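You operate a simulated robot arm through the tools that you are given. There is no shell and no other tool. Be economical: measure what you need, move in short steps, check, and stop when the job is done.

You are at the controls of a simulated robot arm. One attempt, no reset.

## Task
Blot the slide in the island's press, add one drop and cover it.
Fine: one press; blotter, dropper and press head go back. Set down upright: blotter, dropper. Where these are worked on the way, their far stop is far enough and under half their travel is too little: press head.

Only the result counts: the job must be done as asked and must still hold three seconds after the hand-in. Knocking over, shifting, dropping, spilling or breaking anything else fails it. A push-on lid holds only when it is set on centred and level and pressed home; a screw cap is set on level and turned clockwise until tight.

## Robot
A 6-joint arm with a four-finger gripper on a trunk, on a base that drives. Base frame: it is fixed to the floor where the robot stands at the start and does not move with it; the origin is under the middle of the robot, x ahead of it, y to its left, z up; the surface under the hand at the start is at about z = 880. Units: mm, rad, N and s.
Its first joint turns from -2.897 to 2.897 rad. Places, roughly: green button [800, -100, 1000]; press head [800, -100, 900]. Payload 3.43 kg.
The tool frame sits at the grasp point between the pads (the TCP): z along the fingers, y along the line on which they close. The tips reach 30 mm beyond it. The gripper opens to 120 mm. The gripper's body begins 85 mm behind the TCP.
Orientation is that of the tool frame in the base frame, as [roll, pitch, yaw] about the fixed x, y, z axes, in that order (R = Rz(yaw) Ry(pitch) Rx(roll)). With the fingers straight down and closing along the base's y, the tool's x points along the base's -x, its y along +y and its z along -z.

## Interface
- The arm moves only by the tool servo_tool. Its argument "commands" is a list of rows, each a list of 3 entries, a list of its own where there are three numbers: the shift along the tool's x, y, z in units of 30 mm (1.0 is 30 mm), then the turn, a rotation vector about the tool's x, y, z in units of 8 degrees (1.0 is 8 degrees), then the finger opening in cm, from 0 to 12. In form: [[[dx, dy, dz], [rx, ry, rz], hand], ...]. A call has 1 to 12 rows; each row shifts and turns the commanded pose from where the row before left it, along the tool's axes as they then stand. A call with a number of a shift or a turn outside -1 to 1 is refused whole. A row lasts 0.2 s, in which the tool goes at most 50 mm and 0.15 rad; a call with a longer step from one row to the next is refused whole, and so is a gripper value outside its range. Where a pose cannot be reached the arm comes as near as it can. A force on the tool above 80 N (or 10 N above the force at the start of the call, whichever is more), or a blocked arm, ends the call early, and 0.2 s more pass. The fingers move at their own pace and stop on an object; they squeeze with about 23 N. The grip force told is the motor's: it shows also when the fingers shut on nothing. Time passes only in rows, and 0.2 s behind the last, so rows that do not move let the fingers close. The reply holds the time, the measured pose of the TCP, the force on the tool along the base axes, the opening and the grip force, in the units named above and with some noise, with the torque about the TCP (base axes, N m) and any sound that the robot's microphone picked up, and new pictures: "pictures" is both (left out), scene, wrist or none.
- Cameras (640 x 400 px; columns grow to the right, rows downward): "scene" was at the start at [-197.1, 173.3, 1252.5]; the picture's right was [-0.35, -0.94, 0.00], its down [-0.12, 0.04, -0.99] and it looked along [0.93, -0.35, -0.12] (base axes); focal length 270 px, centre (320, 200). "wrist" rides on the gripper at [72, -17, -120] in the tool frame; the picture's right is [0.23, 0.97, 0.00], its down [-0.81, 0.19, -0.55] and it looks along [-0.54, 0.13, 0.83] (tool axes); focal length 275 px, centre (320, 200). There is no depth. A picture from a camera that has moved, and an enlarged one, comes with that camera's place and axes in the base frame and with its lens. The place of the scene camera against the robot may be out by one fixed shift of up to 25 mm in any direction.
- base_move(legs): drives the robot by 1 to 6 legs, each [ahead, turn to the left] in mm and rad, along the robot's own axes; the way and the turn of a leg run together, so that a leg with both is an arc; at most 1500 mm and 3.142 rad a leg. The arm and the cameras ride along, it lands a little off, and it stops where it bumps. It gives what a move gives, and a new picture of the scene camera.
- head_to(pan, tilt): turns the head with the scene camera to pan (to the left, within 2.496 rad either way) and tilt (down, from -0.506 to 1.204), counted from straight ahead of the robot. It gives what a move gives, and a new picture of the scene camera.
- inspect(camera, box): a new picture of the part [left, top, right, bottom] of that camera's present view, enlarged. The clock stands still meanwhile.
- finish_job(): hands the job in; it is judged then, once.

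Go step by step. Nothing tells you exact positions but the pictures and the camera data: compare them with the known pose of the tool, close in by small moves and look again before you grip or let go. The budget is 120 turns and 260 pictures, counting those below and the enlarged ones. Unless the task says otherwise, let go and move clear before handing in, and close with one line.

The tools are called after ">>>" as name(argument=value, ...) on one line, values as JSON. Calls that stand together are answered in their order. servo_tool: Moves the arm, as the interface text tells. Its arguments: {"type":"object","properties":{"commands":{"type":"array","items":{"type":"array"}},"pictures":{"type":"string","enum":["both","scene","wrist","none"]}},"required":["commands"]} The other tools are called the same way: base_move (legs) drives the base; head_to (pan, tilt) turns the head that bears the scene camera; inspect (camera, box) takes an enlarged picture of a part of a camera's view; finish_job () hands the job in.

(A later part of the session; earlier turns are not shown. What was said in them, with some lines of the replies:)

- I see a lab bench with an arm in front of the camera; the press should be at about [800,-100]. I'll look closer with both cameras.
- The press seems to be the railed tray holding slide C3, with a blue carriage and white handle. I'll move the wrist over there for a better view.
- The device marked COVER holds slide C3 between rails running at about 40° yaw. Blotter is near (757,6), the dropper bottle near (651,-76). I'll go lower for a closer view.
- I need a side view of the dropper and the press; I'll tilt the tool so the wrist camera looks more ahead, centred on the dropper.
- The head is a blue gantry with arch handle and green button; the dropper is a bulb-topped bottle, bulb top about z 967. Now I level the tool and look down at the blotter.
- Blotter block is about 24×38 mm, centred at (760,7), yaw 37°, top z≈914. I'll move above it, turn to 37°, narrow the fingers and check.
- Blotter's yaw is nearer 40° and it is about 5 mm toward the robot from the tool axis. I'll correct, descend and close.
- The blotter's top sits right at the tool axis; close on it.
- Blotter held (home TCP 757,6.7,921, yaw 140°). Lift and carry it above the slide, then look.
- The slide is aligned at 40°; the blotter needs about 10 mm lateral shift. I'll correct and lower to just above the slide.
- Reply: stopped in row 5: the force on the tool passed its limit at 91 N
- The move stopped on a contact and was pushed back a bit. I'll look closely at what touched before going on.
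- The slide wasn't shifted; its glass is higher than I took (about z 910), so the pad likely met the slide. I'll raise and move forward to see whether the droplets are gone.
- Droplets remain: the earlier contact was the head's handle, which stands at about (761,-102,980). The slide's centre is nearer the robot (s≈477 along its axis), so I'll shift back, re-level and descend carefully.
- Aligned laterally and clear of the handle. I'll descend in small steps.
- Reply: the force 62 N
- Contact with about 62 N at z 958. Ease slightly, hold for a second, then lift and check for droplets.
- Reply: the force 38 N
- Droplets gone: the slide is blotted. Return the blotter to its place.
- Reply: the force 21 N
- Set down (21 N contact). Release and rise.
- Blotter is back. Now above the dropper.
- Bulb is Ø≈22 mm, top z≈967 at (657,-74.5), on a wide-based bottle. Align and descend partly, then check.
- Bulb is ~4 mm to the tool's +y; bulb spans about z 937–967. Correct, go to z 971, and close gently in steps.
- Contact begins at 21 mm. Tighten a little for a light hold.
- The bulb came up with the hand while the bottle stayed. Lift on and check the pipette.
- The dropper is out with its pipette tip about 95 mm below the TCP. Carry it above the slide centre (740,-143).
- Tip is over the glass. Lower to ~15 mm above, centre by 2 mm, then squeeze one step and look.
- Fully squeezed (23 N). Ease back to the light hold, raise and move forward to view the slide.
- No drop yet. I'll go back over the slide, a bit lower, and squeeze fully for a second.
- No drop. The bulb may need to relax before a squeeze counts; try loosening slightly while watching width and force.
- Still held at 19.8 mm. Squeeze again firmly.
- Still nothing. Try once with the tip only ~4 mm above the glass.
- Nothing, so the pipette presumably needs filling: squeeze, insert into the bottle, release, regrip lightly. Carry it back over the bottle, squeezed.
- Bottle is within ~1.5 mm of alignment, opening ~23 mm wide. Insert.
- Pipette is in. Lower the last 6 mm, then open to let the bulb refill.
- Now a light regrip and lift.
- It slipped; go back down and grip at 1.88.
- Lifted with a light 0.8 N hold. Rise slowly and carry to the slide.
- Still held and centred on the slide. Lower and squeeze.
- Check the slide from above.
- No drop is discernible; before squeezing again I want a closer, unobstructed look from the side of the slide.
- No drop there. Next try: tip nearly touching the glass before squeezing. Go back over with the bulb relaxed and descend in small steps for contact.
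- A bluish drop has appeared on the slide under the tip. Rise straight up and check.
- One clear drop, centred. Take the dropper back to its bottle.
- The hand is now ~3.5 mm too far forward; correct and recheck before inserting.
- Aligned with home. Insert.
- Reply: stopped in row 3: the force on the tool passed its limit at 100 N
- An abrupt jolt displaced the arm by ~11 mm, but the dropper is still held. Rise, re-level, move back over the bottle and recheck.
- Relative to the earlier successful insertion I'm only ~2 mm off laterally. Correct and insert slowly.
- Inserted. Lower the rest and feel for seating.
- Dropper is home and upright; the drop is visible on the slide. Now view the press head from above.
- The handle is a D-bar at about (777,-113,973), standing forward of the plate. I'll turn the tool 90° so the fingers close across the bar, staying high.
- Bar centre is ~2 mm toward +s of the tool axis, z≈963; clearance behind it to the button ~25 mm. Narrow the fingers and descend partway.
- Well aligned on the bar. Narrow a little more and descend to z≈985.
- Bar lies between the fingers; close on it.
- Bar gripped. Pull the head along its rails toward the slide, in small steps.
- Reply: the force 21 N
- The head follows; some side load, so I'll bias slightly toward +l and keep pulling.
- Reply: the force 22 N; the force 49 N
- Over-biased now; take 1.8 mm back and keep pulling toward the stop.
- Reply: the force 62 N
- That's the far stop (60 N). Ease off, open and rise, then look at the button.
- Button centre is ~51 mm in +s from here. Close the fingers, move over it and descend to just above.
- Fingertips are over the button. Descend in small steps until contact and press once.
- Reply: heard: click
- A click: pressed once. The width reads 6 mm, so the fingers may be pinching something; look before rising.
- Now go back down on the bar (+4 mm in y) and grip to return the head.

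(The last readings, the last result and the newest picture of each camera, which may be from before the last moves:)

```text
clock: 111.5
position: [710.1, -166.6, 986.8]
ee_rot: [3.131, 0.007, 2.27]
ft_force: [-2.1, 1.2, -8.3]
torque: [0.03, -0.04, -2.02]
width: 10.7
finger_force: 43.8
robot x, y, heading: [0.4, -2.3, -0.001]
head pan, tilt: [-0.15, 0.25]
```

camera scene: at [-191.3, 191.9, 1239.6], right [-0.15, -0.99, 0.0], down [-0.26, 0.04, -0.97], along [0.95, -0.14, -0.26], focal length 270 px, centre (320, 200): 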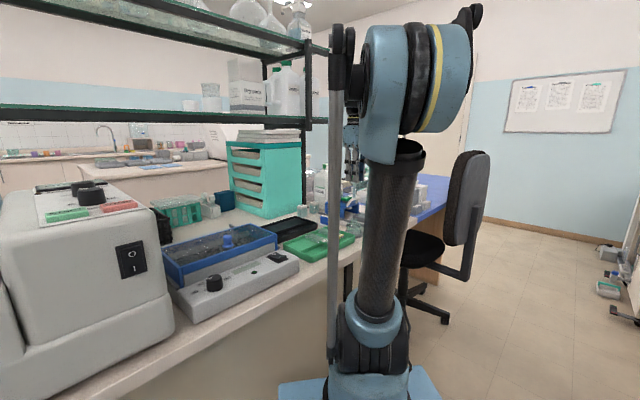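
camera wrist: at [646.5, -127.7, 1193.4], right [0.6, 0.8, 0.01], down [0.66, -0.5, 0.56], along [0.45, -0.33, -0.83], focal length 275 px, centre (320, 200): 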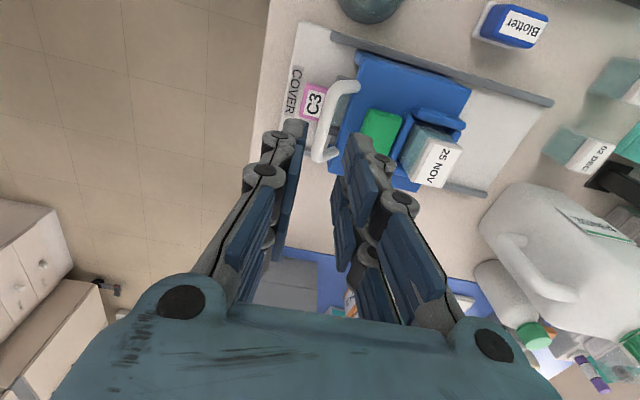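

Gripped. Push the head back along the rails.

>>> servo_tool(commands=[[[-0.003, 0.2, 0], [0, 0, 0], 0.5], [[-0.005, 0.3, 0], [0, 0, 0], 0.5], [[-0.005, 0.3, 0], [0, 0, 0], 0.5], [[-0.005, 0.3, 0], [0, 0, 0], 0.5], [[0, 0, 0], [0, 0, 0], 0.5]], pictures="none")

>>> servo_tool(commands=[[[-0.005, 0.3, 0], [0, 0, 0], 0.5], [[-0.005, 0.3, 0], [0, 0, 0], 0.5], [[-0.005, 0.3, 0], [0, 0, 0], 0.5], [[-0.005, 0.3, 0], [0, 0, 0], 0.5], [[0, 0, 0], [0, 0, 0], 0.5]], pictures="wrist")

```text
clock: 112.7
position: [737.1, -145.7, 987.3]
ee_rot: [3.133, 0.006, 2.268]
ft_force: [-1.3, 2.4, -18.6]
torque: [-0.01, -0.06, -1.97]
width: 10.4
finger_force: 44.0
robot x, y, heading: [1.5, -0.8, -0.005]
head pan, tilt: [-0.15, 0.25]
```

```text
clock: 113.9
position: [766.0, -122.6, 987.8]
ee_rot: [3.131, 0.007, 2.27]
ft_force: [-4.7, 7.0, -31.1]
torque: [0.26, 0.13, -1.47]
width: 10.5
finger_force: 43.9
robot x, y, heading: [-1.8, 2.8, 0.002]
head pan, tilt: [-0.15, 0.25]
camera wrist: at [705.7, -80.4, 1108.7], right [0.6, 0.8, 0.01], down [0.66, -0.5, 0.56], along [0.45, -0.33, -0.83], focal length 275 px, centre (320, 200)
```

wrist: 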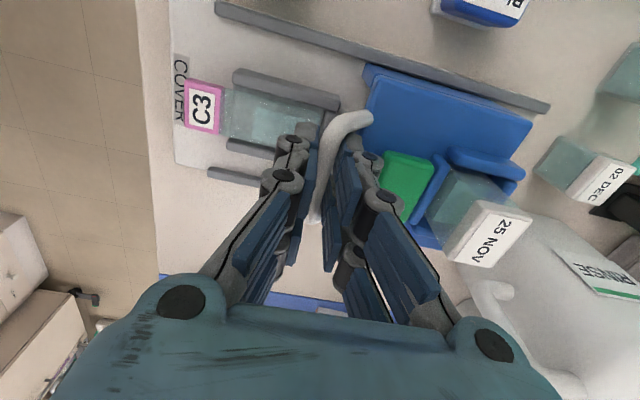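

>>> servo_tool(commands=[[[-0.005, 0.2, 0.04], [0, 0, 0], 0.5], [[-0.003, 0.2, 0], [0, 0, 0], 0.5], [[-0.003, 0.1, 0], [0, 0, 0], 0.5], [[0, 0, 0], [0, 0, 0], 0.5]], pictures="none")

>>> servo_tool(commands=[[[0, 0.1, 0], [0, 0, 0], 0.5], [[0, 0, 0], [0, 0, 0], 0.5]], pictures="wrist")

```text
clock: 114.9
position: [776.1, -114.6, 987.7]
ee_rot: [3.131, 0.01, 2.269]
ft_force: [11.6, -14.4, 21.7]
torque: [-0.51, -0.39, -1.61]
width: 10.4
finger_force: 43.9
robot x, y, heading: [-1.8, -0.1, 0.001]
head pan, tilt: [-0.15, 0.25]
```

```text
clock: 115.5
position: [778.7, -112.8, 987.4]
ee_rot: [3.13, 0.007, 2.266]
ft_force: [7.7, -27.0, 32.5]
torque: [-0.3, -0.18, -2.07]
width: 10.3
finger_force: 43.8
robot x, y, heading: [-2.2, -0.3, 0.004]
head pan, tilt: [-0.15, 0.25]
camera wrist: at [717.6, -70.4, 1108.0], right [0.6, 0.8, 0.01], down [0.66, -0.5, 0.56], along [0.45, -0.33, -0.83], focal length 275 px, centre (320, 200)
```

wrist: 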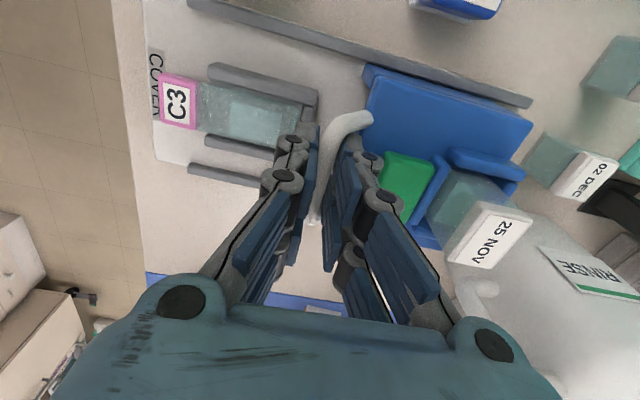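

>>> servo_tool(commands=[[[-0.02, 0.1, -0.02], [0, 0, 0], 0.5], [[0, 0, 0], [0, 0, 0], 0.5]], pictures="none")

>>> servo_tool(commands=[[[0, 0.08, 0], [0, 0, 0], 0.5], [[0, 0, 0], [0, 0, 0], 0.5]], pictures="none")

```text
clock: 116.1
position: [778.5, -113.1, 987.1]
ee_rot: [3.133, 0.006, 2.268]
ft_force: [-41.2, -33.7, -1.7]
torque: [-1.07, -0.15, -1.88]
width: 10.4
finger_force: 44.6
robot x, y, heading: [3.3, -1.0, 0.002]
head pan, tilt: [-0.15, 0.25]
```

```text
clock: 116.6
position: [771.7, -116.1, 993.1]
ee_rot: [3.13, 0.019, 2.262]
ft_force: [37.7, -47.8, -41.2]
torque: [-1.73, -1.21, -1.71]
width: 10.8
finger_force: 44.8
robot x, y, heading: [0.1, 0.2, -0.005]
head pan, tilt: [-0.15, 0.25]
stopped in row 2: the force on the tool passed its limit at 82 N (the readings are from after the stop); the commanded pose is now the measured one
```

Hit the home stop, then a force stop. Check where things settled.

>>> servo_tool(commands=[[[0, 0, 0], [0, 0, 0], 0.5]], pictures="wrist")

```text
clock: 117.0
position: [763.0, -120.0, 1003.8]
ee_rot: [3.12, 0.038, 2.256]
ft_force: [60.9, -72.8, -15.9]
torque: [-3.27, -2.3, -2.18]
width: 11.7
finger_force: 45.3
robot x, y, heading: [4.1, 3.0, -0.006]
head pan, tilt: [-0.15, 0.25]
stopped in row 1: the force on the tool passed its limit at 85 N (the readings are from after the stop); the commanded pose is now the measured one
camera wrist: at [699.0, -75.5, 1121.8], right [0.61, 0.79, 0.01], down [0.64, -0.5, 0.59], along [0.47, -0.35, -0.81], focal length 275 px, centre (320, 200)
```

wrist: 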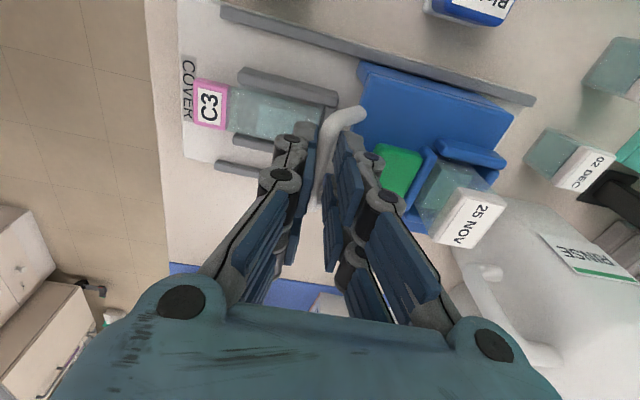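

The arm recoiled upward while gripping; release the bar now.

>>> servo_tool(commands=[[[0, 0, 0], [0, 0, 0], 2.6], [[0, 0, 0], [0, 0, 0], 2.6]], pictures="none")

>>> servo_tool(commands=[[[0, 0, -0.5], [0, 0, 0], 2.6], [[0, 0, -0.8], [0, 0, 0], 2.6], [[0, 0, -0.8], [0, 0, 0], 2.6], [[0, 0, 0], [0, 0, 0], 2.6]], pictures="wrist")

>>> inspect(camera="wrist", box=[200, 40, 440, 190])

```text
clock: 117.3
position: [744.5, -117.8, 1017.2]
ee_rot: [3.106, 0.051, 2.256]
ft_force: [-3.2, -1.5, 2.3]
torque: [0.06, -0.22, -0.01]
width: 26.0
finger_force: 0.0
robot x, y, heading: [-4.5, 1.8, -0.009]
head pan, tilt: [-0.15, 0.25]
stopped in row 1: the force on the tool passed its limit at 108 N (the readings are from after the stop); the commanded pose is now the measured one
```

```text
clock: 118.3
position: [743.3, -117.4, 1077.6]
ee_rot: [3.108, 0.05, 2.259]
ft_force: [0.6, -0.9, 0.2]
torque: [0.02, -0.01, -0.01]
width: 26.1
finger_force: 0.1
robot x, y, heading: [0.9, -2.0, -0.002]
head pan, tilt: [-0.15, 0.25]
camera wrist: at [679.0, -71.9, 1194.6], right [0.61, 0.8, 0.02], down [0.63, -0.5, 0.6], along [0.49, -0.35, -0.8], focal length 275 px, centre (320, 200)
```

wrist: 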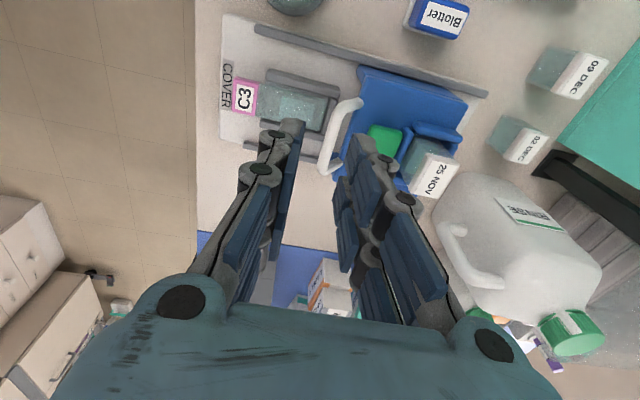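

```text
2.67 times, centred on (320, 115) of wrist
camera zoom: at [679.0, -71.9, 1194.6], right [0.61, 0.8, 0.02], down [0.63, -0.5, 0.6], along [0.49, -0.35, -0.8], focal length 734 px, centre (320, 427)
```

zoom: 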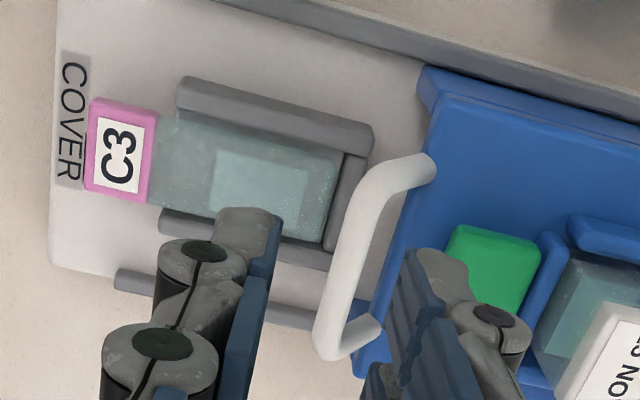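

The coverslip is on the slide. The head was dragged ~11 mm off its home stop by the recoil, so I'll push it home with closed fingers from in front of the bar. First re-level and position.

>>> servo_tool(commands=[[[0, 0, 0], [0.24, 0.358, 0], 0], [[-0.32, -0.1, 0], [0, 0, 0], 0], [[-0.32, 0, 0], [0, 0, 0], 0], [[0, 0, 0.8], [0, 0, 0], 0], [[0, 0, 0.7], [0, 0, 0], 0], [[0, 0, 0.6], [0, 0, 0], 0], [[0, 0, 0], [0, 0, 0], 0]], pictures="wrist")

>>> inspect(camera="wrist", box=[220, 80, 420, 205])

```text
clock: 119.9
position: [753.0, -133.6, 1016.5]
ee_rot: [-3.14, -0.003, 2.258]
ft_force: [0.2, 0.1, 0.1]
torque: [0.02, 0.0, -0.03]
width: 0.0
finger_force: 23.3
robot x, y, heading: [-1.8, -0.9, -0.006]
head pan, tilt: [-0.15, 0.25]
camera wrist: at [694.8, -89.9, 1138.5], right [0.61, 0.8, 0.0], down [0.66, -0.5, 0.55], along [0.44, -0.33, -0.83], focal length 275 px, centre (320, 200)
```

wrist: 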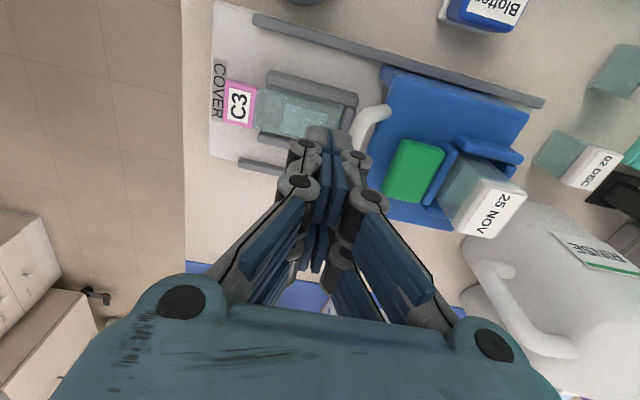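

```text
3.20 times, centred on (320, 142) of wrist
camera zoom: at [694.8, -89.9, 1138.5], right [0.61, 0.8, 0.0], down [0.66, -0.5, 0.55], along [0.44, -0.33, -0.83], focal length 881 px, centre (320, 384)
```

zoom: 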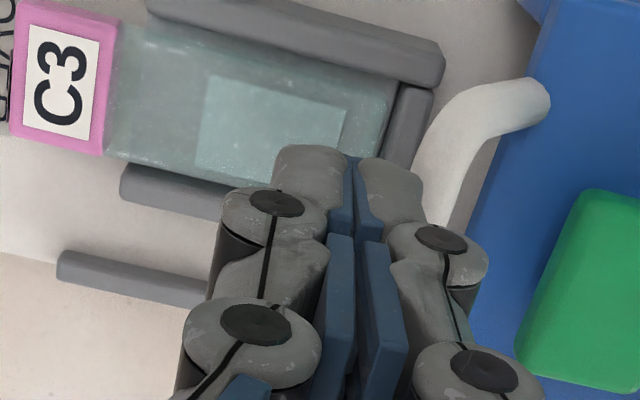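

Back off 8 mm for clearance, descend, then push gently.

>>> servo_tool(commands=[[[0, -0.27, 0], [0, 0, 0], 0], [[0, 0, 0.4], [0, 0, 0], 0], [[0, 0, 0.4], [0, 0, 0], 0], [[0, 0, 0.25], [0, 0, 0], 0], [[0, 0, 0], [0, 0, 0], 0]], pictures="none")

>>> servo_tool(commands=[[[0, 0.2, 0], [0, 0, 0], 0], [[0, 0.2, 0], [0, 0, 0], 0], [[0, 0, 0], [0, 0, 0], 0]], pictures="wrist")

```text
clock: 121.1
position: [746.6, -140.8, 982.5]
ee_rot: [-3.139, -0.003, 2.26]
ft_force: [0.5, 0.0, -0.1]
torque: [0.0, 0.01, 0.02]
width: 0.2
finger_force: 23.1
robot x, y, heading: [-0.8, -0.1, 0.0]
head pan, tilt: [-0.15, 0.25]
```

```text
clock: 121.9
position: [756.4, -133.1, 983.0]
ee_rot: [-3.14, -0.002, 2.26]
ft_force: [-1.3, -0.5, -0.4]
torque: [-0.01, 0.01, 0.05]
width: 0.0
finger_force: 22.2
robot x, y, heading: [0.1, -3.0, -0.003]
head pan, tilt: [-0.15, 0.25]
camera wrist: at [698.7, -88.7, 1105.0], right [0.61, 0.8, 0.0], down [0.66, -0.51, 0.55], along [0.44, -0.33, -0.83], focal length 275 px, centre (320, 200)
```

wrist: 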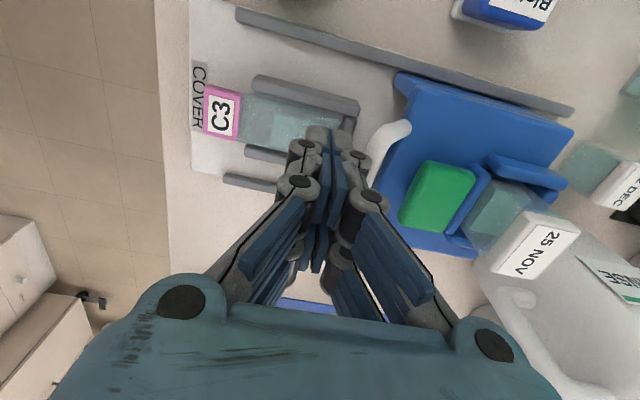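

>>> servo_tool(commands=[[[0, 0.1, 0], [0, 0, 0], 0], [[0, 0.1, 0], [0, 0, 0], 0], [[0, 0, 0], [0, 0, 0], 0]], pictures="none")

>>> servo_tool(commands=[[[0, 0.1, 0], [0, 0, 0], 0], [[0, 0.07, 0], [0, 0, 0], 0], [[0, 0, 0], [0, 0, 0], 0]], pictures="wrist")

```text
clock: 122.7
position: [760.8, -127.5, 984.0]
ee_rot: [-3.14, -0.002, 2.258]
ft_force: [0.3, -0.1, 0.7]
torque: [-0.01, -0.03, 0.03]
width: 0.0
finger_force: 23.1
robot x, y, heading: [1.3, 0.4, -0.004]
head pan, tilt: [-0.15, 0.25]
```

```text
clock: 123.5
position: [762.4, -126.0, 985.0]
ee_rot: [-3.138, -0.001, 2.256]
ft_force: [-39.0, -32.0, -6.5]
torque: [-0.24, 0.28, 0.04]
width: 0.0
finger_force: 23.1
robot x, y, heading: [3.5, 0.2, -0.004]
head pan, tilt: [-0.15, 0.25]
camera wrist: at [704.4, -83.1, 1105.8], right [0.61, 0.79, 0.0], down [0.66, -0.51, 0.55], along [0.44, -0.34, -0.83], focal length 275 px, centre (320, 200)
```

wrist: 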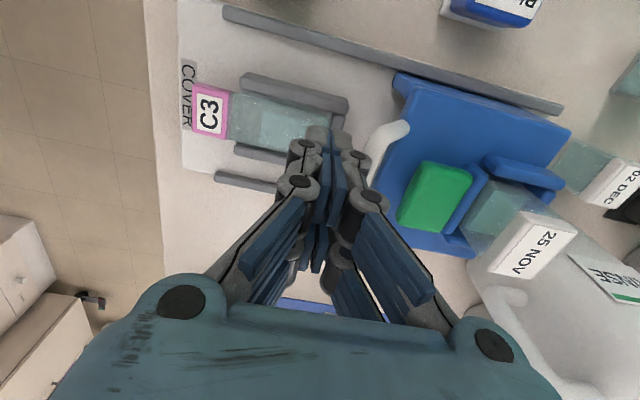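

Hard resistance (50 N) right away, so the head is likely on its stop. Back off, rise and view from the earlier reference pose to compare.

>>> servo_tool(commands=[[[0, -0.3, 0], [0, 0, 0], 0], [[0, 0, -0.9], [0, 0, 0], 0], [[0, 0, -0.9], [0, 0, 0], 2], [[0, 0, -0.9], [0, 0, 0], 5], [[0, 0, -0.9], [0, 0, 0], 5], [[0, 0.43, 0], [0, 0, 0], 5], [[0, 0.43, 0], [-0.06, -0.06, 0], 5], [[0, 0, 0], [0, 0, 0], 5]], pictures="wrist")

>>> inspect(camera="wrist", box=[220, 60, 420, 185])

```text
clock: 125.3
position: [779.5, -113.0, 1091.6]
ee_rot: [3.135, 0.007, 2.259]
ft_force: [-0.1, 0.5, -0.6]
torque: [-0.01, -0.01, 0.02]
width: 50.1
finger_force: 0.0
robot x, y, heading: [-1.5, -0.3, -0.004]
head pan, tilt: [-0.15, 0.25]
camera wrist: at [719.2, -69.5, 1212.7], right [0.61, 0.8, 0.01], down [0.66, -0.5, 0.56], along [0.45, -0.34, -0.83], focal length 275 px, centre (320, 200)
```

wrist: 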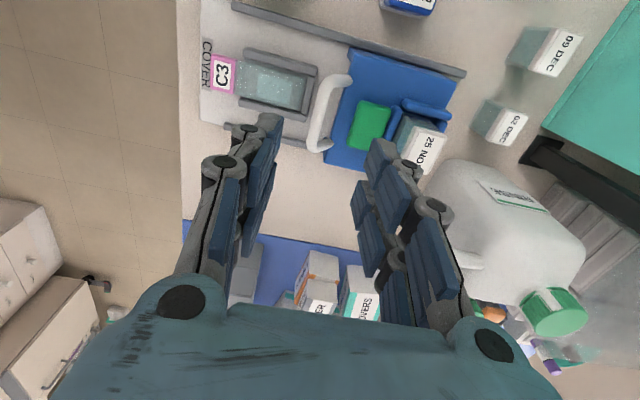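

```text
3.20 times, centred on (320, 122) of wrist
camera zoom: at [719.2, -69.5, 1212.7], right [0.61, 0.8, 0.01], down [0.66, -0.5, 0.56], along [0.45, -0.34, -0.83], focal length 881 px, centre (320, 448)
```

zoom: 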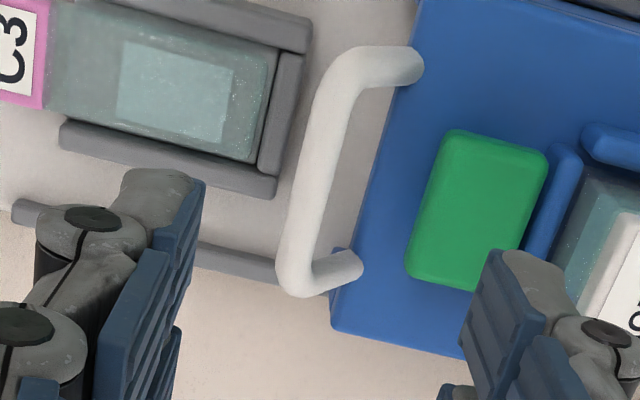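

The head sits at the same place as at the start, and the coverslip covers the drop. Rise clear and take one last look at the blotter and dropper.

>>> servo_tool(commands=[[[0.6, -0.6, -0.8], [0, 0, 0], 5], [[0.8, -0.8, -0.8], [0, 0, 0], 5], [[0.8, -0.8, -0.5], [0, 0, 0], 5], [[0.8, -0.6, 0], [0, 0, 0], 5], [[0, 0, 0], [0, 0, 0], 5]], pictures="wrist")

>>> inspect(camera="wrist", box=[200, 0, 520, 200])

```text
clock: 126.5
position: [653.6, -98.5, 1154.4]
ee_rot: [3.134, 0.008, 2.259]
ft_force: [-0.1, 0.4, 0.6]
torque: [0.04, 0.04, -0.02]
width: 49.9
finger_force: 0.2
robot x, y, heading: [-2.5, 1.7, -0.004]
head pan, tilt: [-0.15, 0.25]
camera wrist: at [593.3, -54.3, 1275.2], right [0.61, 0.8, 0.01], down [0.66, -0.5, 0.56], along [0.45, -0.34, -0.83], focal length 275 px, centre (320, 200)
```

wrist: 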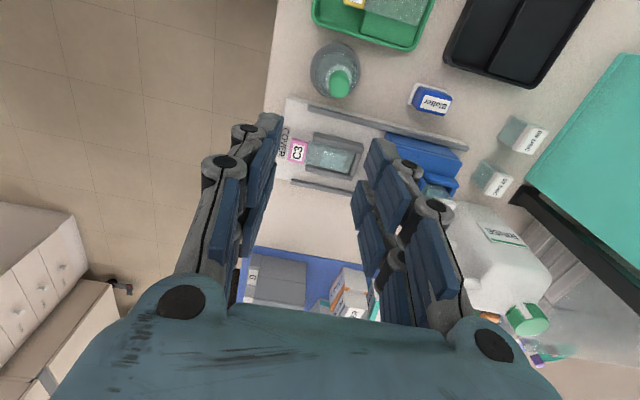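

```text
2.00 times, centred on (360, 100) of wrist
camera zoom: at [593.3, -54.3, 1275.2], right [0.61, 0.8, 0.01], down [0.66, -0.5, 0.56], along [0.45, -0.34, -0.83], focal length 551 px, centre (240, 400)
```

zoom: 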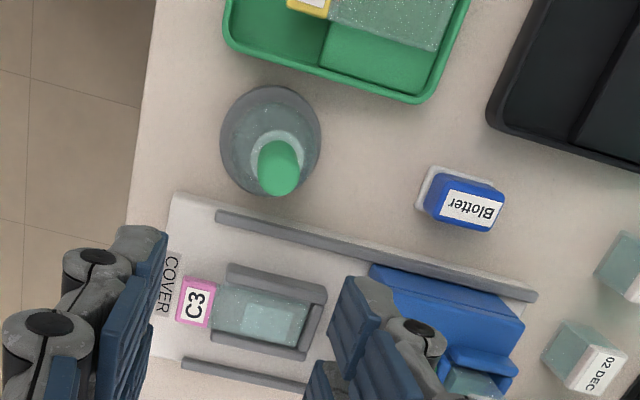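

Everything looks in order: the slide is covered, the dropper and blotter stand upright in place, the head is at home, and the hand is clear. I'll hand the job in.

>>> finish_job()

```text
The job is handed in.
```

I blotted the slide, added one drop and covered it with a single press of the button. The blotter, dropper and press head are all back in place, and the job is handed in.
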